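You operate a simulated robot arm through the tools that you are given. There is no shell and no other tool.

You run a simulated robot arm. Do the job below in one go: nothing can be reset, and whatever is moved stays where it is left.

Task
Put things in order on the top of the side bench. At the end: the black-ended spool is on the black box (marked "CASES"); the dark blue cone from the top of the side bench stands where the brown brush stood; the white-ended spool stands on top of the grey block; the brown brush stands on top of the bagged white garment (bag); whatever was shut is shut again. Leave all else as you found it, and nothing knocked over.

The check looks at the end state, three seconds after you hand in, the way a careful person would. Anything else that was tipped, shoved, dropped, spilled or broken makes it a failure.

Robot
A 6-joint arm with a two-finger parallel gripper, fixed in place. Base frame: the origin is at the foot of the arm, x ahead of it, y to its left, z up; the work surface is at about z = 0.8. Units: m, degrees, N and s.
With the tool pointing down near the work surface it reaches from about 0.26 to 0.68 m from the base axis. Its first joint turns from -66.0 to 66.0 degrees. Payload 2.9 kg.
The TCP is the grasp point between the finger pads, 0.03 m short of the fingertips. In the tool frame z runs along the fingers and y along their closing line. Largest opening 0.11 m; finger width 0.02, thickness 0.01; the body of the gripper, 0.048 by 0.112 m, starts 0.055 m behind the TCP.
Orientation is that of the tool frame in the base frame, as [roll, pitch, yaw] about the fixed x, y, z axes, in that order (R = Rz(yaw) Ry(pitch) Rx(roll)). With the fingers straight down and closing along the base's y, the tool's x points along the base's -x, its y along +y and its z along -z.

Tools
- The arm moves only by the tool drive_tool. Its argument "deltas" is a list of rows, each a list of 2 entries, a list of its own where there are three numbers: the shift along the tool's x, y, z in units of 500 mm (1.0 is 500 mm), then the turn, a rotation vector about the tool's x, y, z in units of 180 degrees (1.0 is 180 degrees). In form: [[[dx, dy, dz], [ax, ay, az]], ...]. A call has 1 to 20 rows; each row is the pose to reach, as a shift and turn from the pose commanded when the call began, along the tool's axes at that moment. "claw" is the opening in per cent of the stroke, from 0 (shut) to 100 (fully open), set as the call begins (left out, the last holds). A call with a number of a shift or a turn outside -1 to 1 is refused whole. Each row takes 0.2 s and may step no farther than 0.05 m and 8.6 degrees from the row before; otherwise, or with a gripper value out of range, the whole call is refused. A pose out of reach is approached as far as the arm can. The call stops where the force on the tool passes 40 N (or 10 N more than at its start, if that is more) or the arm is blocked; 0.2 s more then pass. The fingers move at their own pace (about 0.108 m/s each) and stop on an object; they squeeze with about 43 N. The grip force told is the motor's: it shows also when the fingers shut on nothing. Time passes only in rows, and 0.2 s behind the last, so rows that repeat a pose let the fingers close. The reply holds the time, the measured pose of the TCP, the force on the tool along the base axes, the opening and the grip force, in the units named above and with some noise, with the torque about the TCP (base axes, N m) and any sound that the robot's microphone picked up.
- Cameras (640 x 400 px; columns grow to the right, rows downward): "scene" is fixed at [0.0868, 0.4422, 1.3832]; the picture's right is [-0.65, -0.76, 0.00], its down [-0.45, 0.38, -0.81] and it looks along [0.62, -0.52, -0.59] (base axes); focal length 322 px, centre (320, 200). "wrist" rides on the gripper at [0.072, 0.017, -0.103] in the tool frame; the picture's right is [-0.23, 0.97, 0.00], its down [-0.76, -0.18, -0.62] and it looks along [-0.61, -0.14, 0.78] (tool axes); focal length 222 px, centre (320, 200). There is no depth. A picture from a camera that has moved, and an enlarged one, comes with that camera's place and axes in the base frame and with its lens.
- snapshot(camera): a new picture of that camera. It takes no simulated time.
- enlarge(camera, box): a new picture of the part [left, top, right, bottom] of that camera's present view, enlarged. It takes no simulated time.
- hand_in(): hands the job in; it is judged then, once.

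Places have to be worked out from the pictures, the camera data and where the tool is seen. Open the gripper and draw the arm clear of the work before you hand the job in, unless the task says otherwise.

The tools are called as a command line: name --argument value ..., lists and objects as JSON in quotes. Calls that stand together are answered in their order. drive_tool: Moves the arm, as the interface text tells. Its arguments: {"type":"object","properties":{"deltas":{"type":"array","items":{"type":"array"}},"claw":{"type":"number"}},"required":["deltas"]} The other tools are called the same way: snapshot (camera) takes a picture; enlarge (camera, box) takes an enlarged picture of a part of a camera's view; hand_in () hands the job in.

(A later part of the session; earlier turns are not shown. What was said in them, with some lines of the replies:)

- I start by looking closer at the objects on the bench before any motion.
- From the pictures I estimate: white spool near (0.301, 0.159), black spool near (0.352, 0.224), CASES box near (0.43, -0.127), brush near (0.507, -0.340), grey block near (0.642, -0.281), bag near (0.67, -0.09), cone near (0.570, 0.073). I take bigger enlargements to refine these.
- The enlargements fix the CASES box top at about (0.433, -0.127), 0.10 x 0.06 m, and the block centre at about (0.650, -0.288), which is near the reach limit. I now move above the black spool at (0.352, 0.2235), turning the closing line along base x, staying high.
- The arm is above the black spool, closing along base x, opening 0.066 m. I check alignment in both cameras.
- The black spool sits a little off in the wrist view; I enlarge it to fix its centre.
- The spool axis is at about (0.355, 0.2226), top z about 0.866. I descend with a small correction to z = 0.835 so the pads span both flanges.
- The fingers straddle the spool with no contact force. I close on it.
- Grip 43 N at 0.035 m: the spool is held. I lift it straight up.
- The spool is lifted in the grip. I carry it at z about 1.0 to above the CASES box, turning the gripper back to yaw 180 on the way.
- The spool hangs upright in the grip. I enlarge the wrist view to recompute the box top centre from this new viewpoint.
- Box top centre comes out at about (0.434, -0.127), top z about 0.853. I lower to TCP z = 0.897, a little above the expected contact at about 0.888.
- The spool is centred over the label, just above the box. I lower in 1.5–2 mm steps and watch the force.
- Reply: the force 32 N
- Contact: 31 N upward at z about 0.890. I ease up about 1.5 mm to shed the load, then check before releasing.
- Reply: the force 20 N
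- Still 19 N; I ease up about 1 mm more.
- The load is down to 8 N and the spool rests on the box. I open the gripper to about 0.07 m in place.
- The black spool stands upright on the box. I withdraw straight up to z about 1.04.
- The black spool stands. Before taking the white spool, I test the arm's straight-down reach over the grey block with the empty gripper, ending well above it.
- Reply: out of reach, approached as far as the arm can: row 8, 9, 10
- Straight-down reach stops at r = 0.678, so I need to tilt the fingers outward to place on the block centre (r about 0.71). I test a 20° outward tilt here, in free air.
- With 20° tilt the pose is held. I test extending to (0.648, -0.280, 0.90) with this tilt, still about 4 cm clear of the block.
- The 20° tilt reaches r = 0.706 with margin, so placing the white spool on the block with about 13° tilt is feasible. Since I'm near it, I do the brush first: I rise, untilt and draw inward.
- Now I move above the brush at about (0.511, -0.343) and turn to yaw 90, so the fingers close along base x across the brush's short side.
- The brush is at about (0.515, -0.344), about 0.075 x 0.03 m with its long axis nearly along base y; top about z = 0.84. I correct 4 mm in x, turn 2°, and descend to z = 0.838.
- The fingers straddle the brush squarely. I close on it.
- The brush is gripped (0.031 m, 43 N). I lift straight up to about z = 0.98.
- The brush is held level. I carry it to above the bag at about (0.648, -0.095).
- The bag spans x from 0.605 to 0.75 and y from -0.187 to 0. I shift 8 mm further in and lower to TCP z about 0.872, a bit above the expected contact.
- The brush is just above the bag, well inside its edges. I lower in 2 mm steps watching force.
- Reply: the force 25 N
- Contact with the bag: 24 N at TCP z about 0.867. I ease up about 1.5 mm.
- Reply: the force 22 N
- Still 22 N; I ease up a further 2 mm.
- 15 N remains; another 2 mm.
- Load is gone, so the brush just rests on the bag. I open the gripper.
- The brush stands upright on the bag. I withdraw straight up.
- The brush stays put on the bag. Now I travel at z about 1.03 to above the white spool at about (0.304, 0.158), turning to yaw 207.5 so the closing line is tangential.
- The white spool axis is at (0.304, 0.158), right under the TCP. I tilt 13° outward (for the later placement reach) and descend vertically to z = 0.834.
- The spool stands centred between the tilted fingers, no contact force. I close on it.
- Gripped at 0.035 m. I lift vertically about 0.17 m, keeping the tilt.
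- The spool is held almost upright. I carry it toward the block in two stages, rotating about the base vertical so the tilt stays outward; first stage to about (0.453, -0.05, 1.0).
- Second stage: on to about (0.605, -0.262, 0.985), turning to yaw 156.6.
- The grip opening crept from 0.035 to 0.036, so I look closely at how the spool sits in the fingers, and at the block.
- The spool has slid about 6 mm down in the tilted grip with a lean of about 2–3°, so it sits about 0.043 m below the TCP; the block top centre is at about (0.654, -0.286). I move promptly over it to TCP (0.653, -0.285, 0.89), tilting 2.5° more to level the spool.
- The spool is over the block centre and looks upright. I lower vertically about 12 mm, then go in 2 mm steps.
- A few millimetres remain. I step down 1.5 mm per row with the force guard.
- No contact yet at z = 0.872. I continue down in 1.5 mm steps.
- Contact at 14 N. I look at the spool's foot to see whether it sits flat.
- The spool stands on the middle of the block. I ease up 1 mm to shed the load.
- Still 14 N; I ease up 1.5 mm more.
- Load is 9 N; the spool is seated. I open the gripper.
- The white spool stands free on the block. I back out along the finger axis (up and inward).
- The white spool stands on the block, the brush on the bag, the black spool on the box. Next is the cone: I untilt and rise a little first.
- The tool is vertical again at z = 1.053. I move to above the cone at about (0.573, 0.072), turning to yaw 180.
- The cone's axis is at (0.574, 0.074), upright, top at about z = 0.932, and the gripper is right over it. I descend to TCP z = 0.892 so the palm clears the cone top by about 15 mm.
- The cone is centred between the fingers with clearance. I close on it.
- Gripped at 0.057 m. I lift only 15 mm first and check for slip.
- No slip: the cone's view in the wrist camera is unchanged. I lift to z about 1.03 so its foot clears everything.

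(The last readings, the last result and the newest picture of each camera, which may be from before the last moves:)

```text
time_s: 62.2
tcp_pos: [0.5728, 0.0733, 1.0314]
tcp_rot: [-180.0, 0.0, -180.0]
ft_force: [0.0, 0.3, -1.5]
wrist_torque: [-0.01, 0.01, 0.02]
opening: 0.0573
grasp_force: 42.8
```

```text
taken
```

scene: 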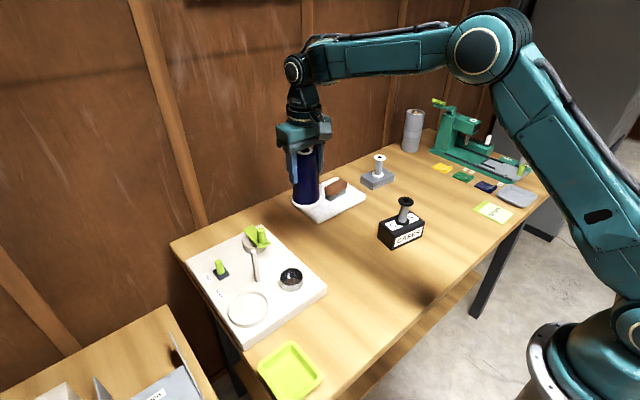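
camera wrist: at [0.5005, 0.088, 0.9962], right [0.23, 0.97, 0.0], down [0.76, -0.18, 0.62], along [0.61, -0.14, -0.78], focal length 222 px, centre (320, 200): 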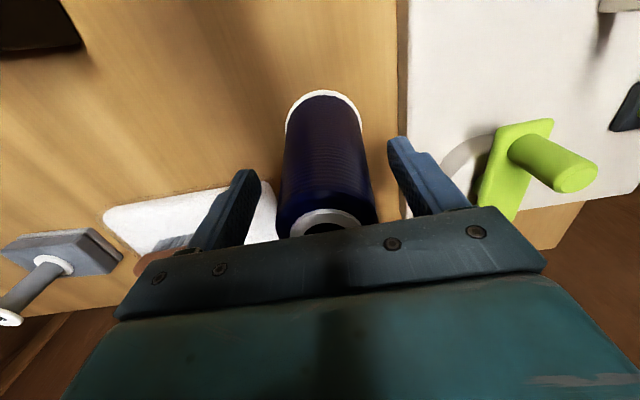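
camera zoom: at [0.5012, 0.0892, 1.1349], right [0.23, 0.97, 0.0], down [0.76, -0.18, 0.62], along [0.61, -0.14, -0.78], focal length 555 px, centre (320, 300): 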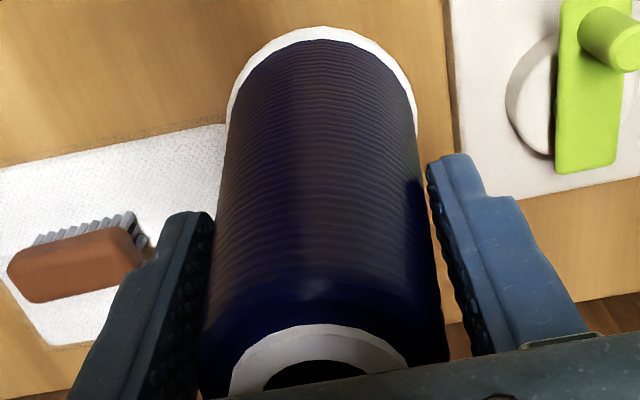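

The cone is held steady. I carry it at this height to above the brush's old spot at (0.515, -0.344).

drive_tool --deltas '[[[0.0089, -0.0642, 0], [0, 0, 0]], [[0.0178, -0.1283, 0], [0, 0, 0]], [[0.0268, -0.1925, 0], [0, 0, 0]], [[0.0357, -0.2566, 0], [0, 0, 0]], [[0.0446, -0.3208, 0], [0, 0, 0]], [[0.0535, -0.3849, 0], [0, 0, 0]], [[0.0625, -0.4491, 0], [0, 0, 0]], [[0.0714, -0.5132, 0], [0, 0, 0]], [[0.0803, -0.5774, 0], [0, 0, 0]], [[0.0892, -0.6415, 0], [0, 0, 0]], [[0.0982, -0.7057, 0], [0, 0, 0]], [[0.1071, -0.7698, 0], [0, 0, 0]], [[0.116, -0.834, 0], [0, 0, 0]], [[0.116, -0.834, 0], [0, 0, 0]]]'

snapshot --camera "wrist"

snapshot --camera "scene"

```text
time_s: 65.2
tcp_pos: [0.5147, -0.3427, 1.0297]
tcp_rot: [-180.0, 0.0, -179.9]
ft_force: [0.0, -0.2, -1.5]
wrist_torque: [0.03, -0.01, 0.02]
opening: 0.0571
grasp_force: 42.9
```

```text
taken
camera wrist: at [0.4426, -0.3273, 1.1335], right [0.23, 0.97, 0.0], down [0.76, -0.18, 0.62], along [0.61, -0.14, -0.78], focal length 222 px, centre (320, 200)
```

wrist: 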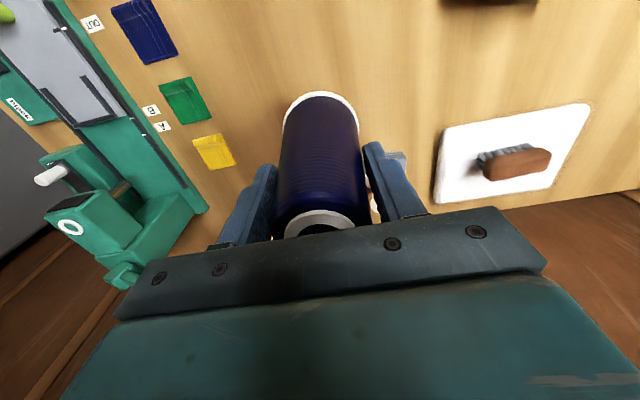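

```text
taken
```

scene: 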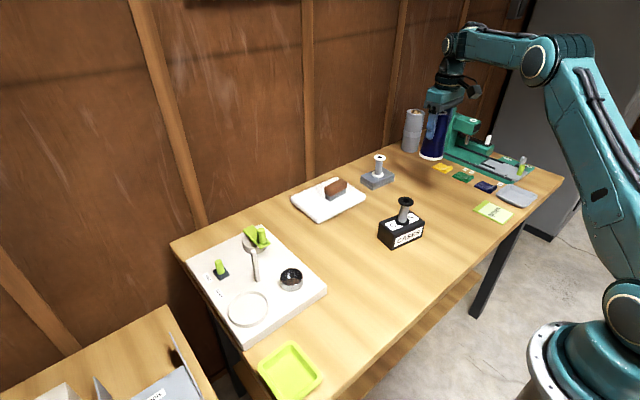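

The cone is above the target and all around is clear. I lower to about 10 mm above the bench.

drive_tool --deltas '[[[0, 0, 0.06], [0, 0, 0]], [[0, 0, 0.12], [0, 0, 0]], [[0, 0, 0.18], [0, 0, 0]], [[0, 0, 0.225], [0, 0, 0]], [[0, 0, 0.254], [0, 0, 0]], [[0, 0, 0.254], [0, 0, 0]]]'

enlarge --camera "scene" --box '[370, 110, 490, 220]'

```text
time_s: 66.6
tcp_pos: [0.5148, -0.3442, 0.9044]
tcp_rot: [-179.9, 0.0, 180.0]
ft_force: [-0.2, 0.0, -1.2]
wrist_torque: [0.0, 0.0, 0.0]
opening: 0.0569
grasp_force: 43.3
```

```text
3.64 times, centred on (430, 165) of scene
camera zoom: at [0.0868, 0.4422, 1.3832], right [-0.65, -0.76, 0.0], down [-0.45, 0.38, -0.81], along [0.62, -0.52, -0.59], focal length 1170 px, centre (-80, 327)
```

zoom: 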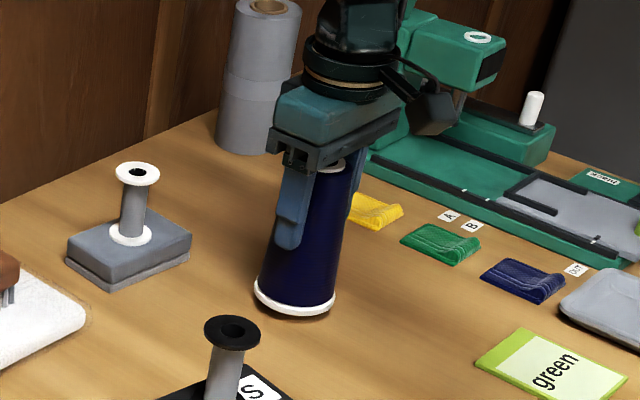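

About a centimetre remains. I lower in 2 mm steps with the force guard.

drive_tool --deltas '[[[0, 0, 0.004], [0, 0, 0]], [[0, 0, 0.008], [0, 0, 0]], [[0, 0, 0.012], [0, 0, 0]], [[0, 0, 0.016], [0, 0, 0]], [[0, 0, 0.019], [0, 0, 0]], [[0, 0, 0.019], [0, 0, 0]]]'

```text
time_s: 68.0
tcp_pos: [0.5153, -0.3445, 0.8954]
tcp_rot: [179.9, -0.1, -179.9]
ft_force: [-0.4, 0.0, -1.0]
wrist_torque: [0.01, -0.04, 0.0]
opening: 0.0572
grasp_force: 43.0
```

No contact yet at 0.895. I go on in 1 mm steps.

drive_tool --deltas '[[[0, 0, 0.002], [0, 0, 0]], [[0, 0, 0.004], [0, 0, 0]], [[0, 0, 0.004], [0, 0, 0]]]'

```text
time_s: 68.8
tcp_pos: [0.5158, -0.3434, 0.8926]
tcp_rot: [180.0, 0.0, 180.0]
ft_force: [0.4, -0.2, -1.3]
wrist_torque: [0.04, 0.0, -0.03]
opening: 0.0574
grasp_force: 42.7
```

drive_tool --deltas '[[[0, 0, 0.002], [0, 0, 0]], [[0, 0, 0.004], [0, 0, 0]], [[0, 0, 0.004], [0, 0, 0]]]'

```text
time_s: 69.6
tcp_pos: [0.5154, -0.3438, 0.8924]
tcp_rot: [-179.9, 0.1, -179.9]
ft_force: [-3.0, 2.4, 17.3]
wrist_torque: [-0.01, 0.57, -0.1]
opening: 0.057
grasp_force: 43.4
```

The previous step was a further 2 mm down, and it shows bench contact at 17 N. I ease up 1 mm.

drive_tool --deltas '[[[0, 0, -0.001], [0, 0, 0]], [[0, 0, -0.002], [0, 0, 0]], [[0, 0, -0.002], [0, 0, 0]]]'

```text
time_s: 70.4
tcp_pos: [0.516, -0.3441, 0.8924]
tcp_rot: [-179.9, 0.0, 180.0]
ft_force: [-7.2, 3.2, 23.8]
wrist_torque: [0.04, 0.15, 0.04]
opening: 0.0574
grasp_force: 42.8
```

The force still reads 24 N, so I ease up 1.5 mm more.

drive_tool --deltas '[[[0, 0, -0.0015], [0, 0, 0]], [[0, 0, -0.003], [0, 0, 0]], [[0, 0, -0.003], [0, 0, 0]]]'

```text
time_s: 71.2
tcp_pos: [0.5158, -0.3438, 0.8932]
tcp_rot: [-180.0, 0.1, -179.9]
ft_force: [0.7, 2.3, 14.0]
wrist_torque: [-0.12, -0.31, 0.04]
opening: 0.0572
grasp_force: 42.7
```

drive_tool --deltas '[[[0, 0, -0.001], [0, 0, 0]], [[0, 0, -0.002], [0, 0, 0]], [[0, 0, -0.002], [0, 0, 0]]]'

enlarge --camera "scene" --box '[390, 130, 470, 220]'

```text
time_s: 72.0
tcp_pos: [0.515, -0.3434, 0.894]
tcp_rot: [180.0, -0.2, -180.0]
ft_force: [0.8, -0.6, 0.1]
wrist_torque: [0.0, -0.06, 0.02]
opening: 0.0573
grasp_force: 42.8
```

```text
4.44 times, centred on (430, 175) of scene
camera zoom: at [0.0868, 0.4422, 1.3832], right [-0.65, -0.76, 0.0], down [-0.45, 0.38, -0.81], along [0.62, -0.52, -0.59], focal length 1430 px, centre (-169, 311)
```

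zoom: 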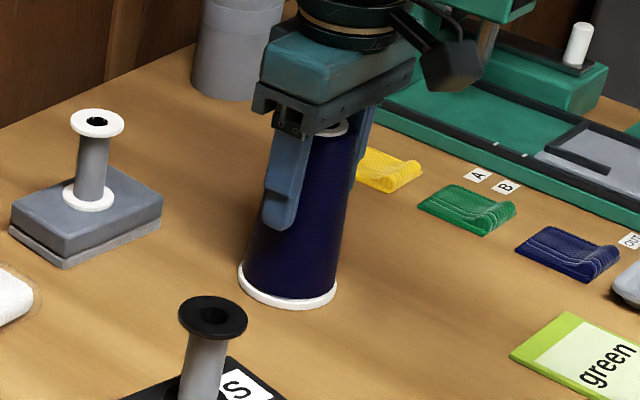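

The load has dropped to about zero and the cone stands on the bench. I open the gripper.

drive_tool --deltas '[[[0, 0, 0], [0, 0, 0]], [[0, 0, 0], [0, 0, 0]], [[0, 0, 0], [0, 0, 0]]]' --claw 82

enlarge --camera "scene" --box '[390, 130, 470, 220]'

snapshot --camera "wrist"

```text
time_s: 72.8
tcp_pos: [0.5148, -0.3432, 0.8942]
tcp_rot: [180.0, 0.0, -179.9]
ft_force: [-0.7, -0.5, 0.6]
wrist_torque: [-0.01, 0.01, -0.02]
opening: 0.0901
grasp_force: 0.0
```

```text
4.44 times, centred on (430, 175) of scene
camera zoom: at [0.0868, 0.4422, 1.3832], right [-0.65, -0.76, 0.0], down [-0.45, 0.38, -0.81], along [0.62, -0.52, -0.59], focal length 1430 px, centre (-169, 311)
```

zoom: 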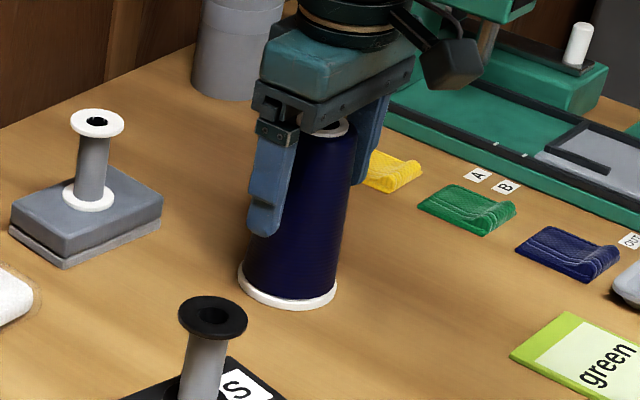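

```text
taken
camera wrist: at [0.4429, -0.328, 0.998], right [0.23, 0.97, 0.0], down [0.76, -0.18, 0.62], along [0.61, -0.14, -0.78], focal length 222 px, centre (320, 200)
```

wrist: 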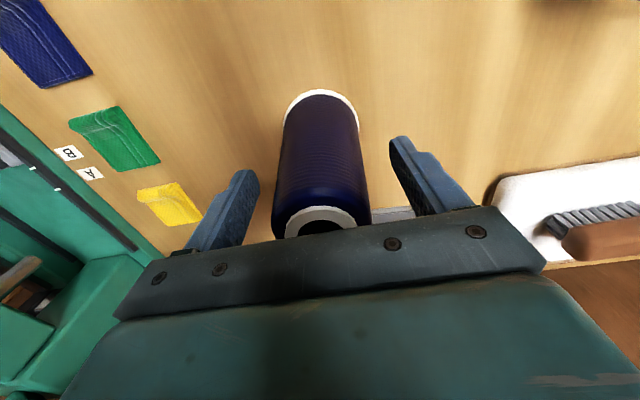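

The cone stands free. I withdraw straight up well above its top.

drive_tool --deltas '[[[0, 0, -0.03], [0, 0, 0]], [[0, 0, -0.09], [0, 0, 0]], [[0, 0, -0.16], [0, 0, 0]], [[0, 0, -0.23], [0, 0, 0]], [[0, 0, -0.3], [0, 0, 0]], [[0, 0, -0.36], [0, 0, 0]]]'

snapshot --camera "scene"

snapshot --camera "wrist"

```text
time_s: 74.2
tcp_pos: [0.5141, -0.3443, 1.0745]
tcp_rot: [-180.0, 0.0, 179.9]
ft_force: [0.0, 0.0, 0.3]
wrist_torque: [0.02, 0.02, 0.01]
opening: 0.0903
grasp_force: 0.1
```

```text
taken
```

scene: 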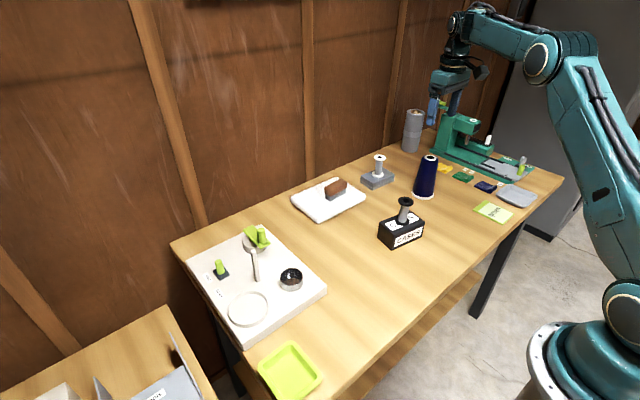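

```text
taken
camera wrist: at [0.4405, -0.3294, 1.177], right [0.23, 0.97, 0.0], down [0.76, -0.18, 0.62], along [0.61, -0.14, -0.78], focal length 222 px, centre (320, 200)
```

wrist: 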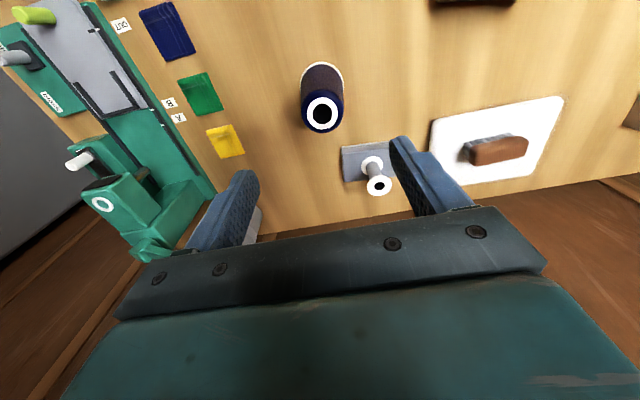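

All four pieces stand in place. I draw the arm up and inward, clear of the work, then check everything against the initial picture.

drive_tool --deltas '[[[0.03, 0.028, -0.05], [0, 0, 0]], [[0.08, 0.075, -0.1], [0, 0, 0]], [[0.14, 0.13, -0.13], [0, 0, 0]], [[0.2, 0.187, -0.16], [0, 0, 0]], [[0.25, 0.233, -0.16], [0, 0, 0]], [[0.3, 0.28, -0.16], [0, 0, 0]], [[0.3, 0.28, -0.16], [0, 0, 0]]]' --claw 100

snapshot --camera "scene"

enlarge --camera "scene" --box '[280, 150, 440, 250]'

enlarge --camera "scene" --box '[170, 190, 330, 290]'

enlarge --camera "scene" --box '[240, 280, 400, 380]'

enlarge --camera "scene" --box '[400, 130, 560, 230]'

```text
time_s: 75.8
tcp_pos: [0.3643, -0.2024, 1.1538]
tcp_rot: [-179.9, 0.0, -180.0]
ft_force: [0.3, 0.1, -0.6]
wrist_torque: [0.03, 0.0, -0.02]
opening: 0.1099
grasp_force: 0.0
```

```text
taken
```

scene: 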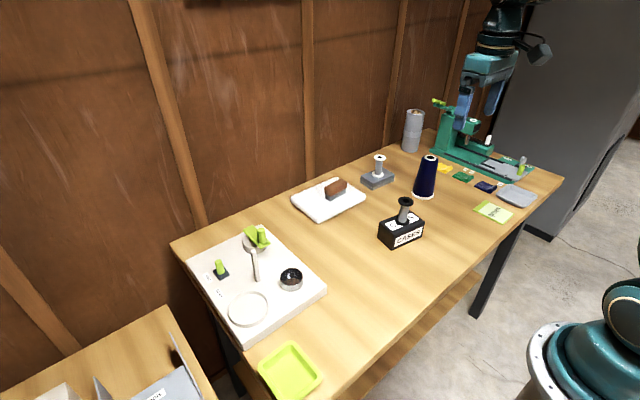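

```text
4.00 times, centred on (360, 200) of scene
camera zoom: at [0.0868, 0.4422, 1.3832], right [-0.65, -0.76, 0.0], down [-0.45, 0.38, -0.81], along [0.62, -0.52, -0.59], focal length 1287 px, centre (160, 200)
```

zoom: 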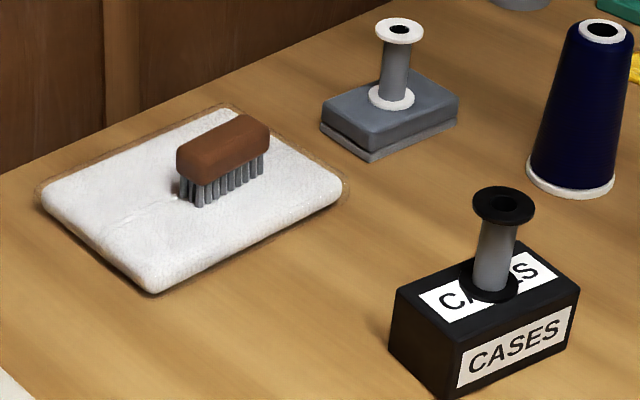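

```text
4.00 times, centred on (250, 240) of scene
camera zoom: at [0.0868, 0.4422, 1.3832], right [-0.65, -0.76, 0.0], down [-0.45, 0.38, -0.81], along [0.62, -0.52, -0.59], focal length 1287 px, centre (600, 40)
```

zoom: 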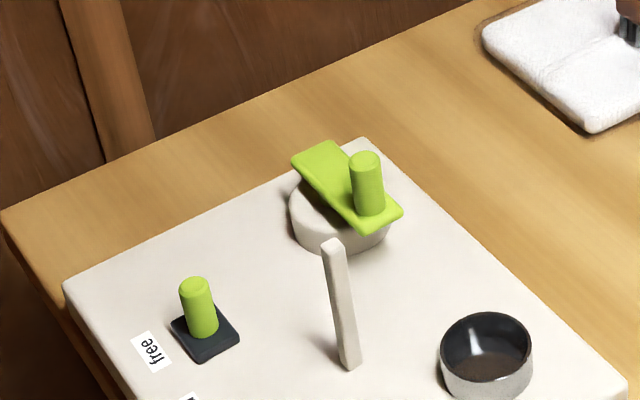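

```text
4.00 times, centred on (320, 330) of scene
camera zoom: at [0.0868, 0.4422, 1.3832], right [-0.65, -0.76, 0.0], down [-0.45, 0.38, -0.81], along [0.62, -0.52, -0.59], focal length 1287 px, centre (320, -320)
```

zoom: 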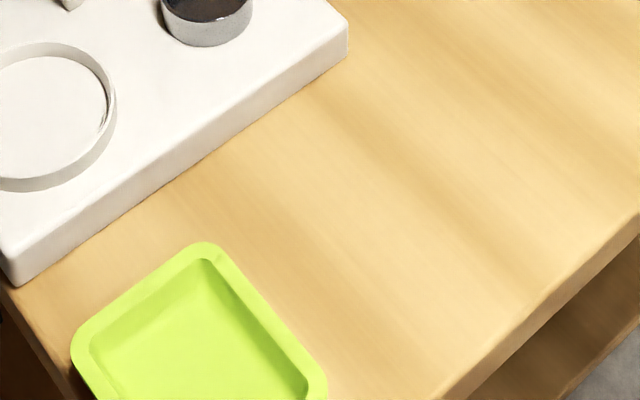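

```text
4.00 times, centred on (480, 180) of scene
camera zoom: at [0.0868, 0.4422, 1.3832], right [-0.65, -0.76, 0.0], down [-0.45, 0.38, -0.81], along [0.62, -0.52, -0.59], focal length 1287 px, centre (-320, 280)
```

zoom: 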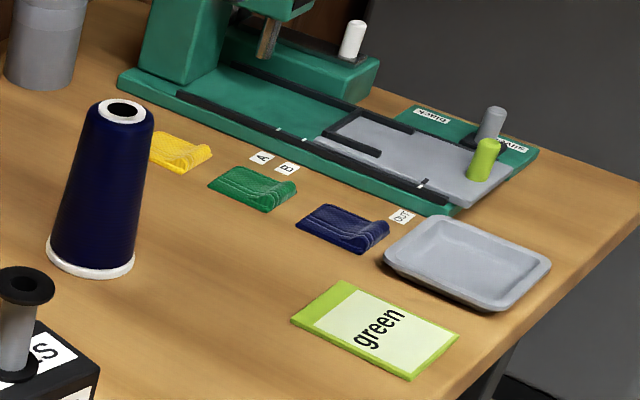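

Compared with the first pictures, the box, block, bag, winder, tray and sealer are all where they were. Both spools, the brush and the cone stand upright in their new places, nothing was opened, and the gripper is open and clear. I hand the job in.

hand_in

```text
The job is handed in.
```

The bench is set out as asked, and the job is handed in; I have not seen the result of the check.

- **Black-ended spool:** it stands on the black "CASES" box, near the middle of its top.
- **Brown brush:** it stands on its bristles on top of the bagged white garment.
- **White-ended spool:** it stands on the middle of the grey block. It slid several millimetres down in the grip on the way but was set down upright.
- **Dark blue cone:** it stands where the brush stood, within a few millimetres by the readings.

Nothing had to be opened, so there was nothing to shut again. In the last pictures, everything else I compared looked the same as in the first ones. The gripper is open and the arm is drawn clear.
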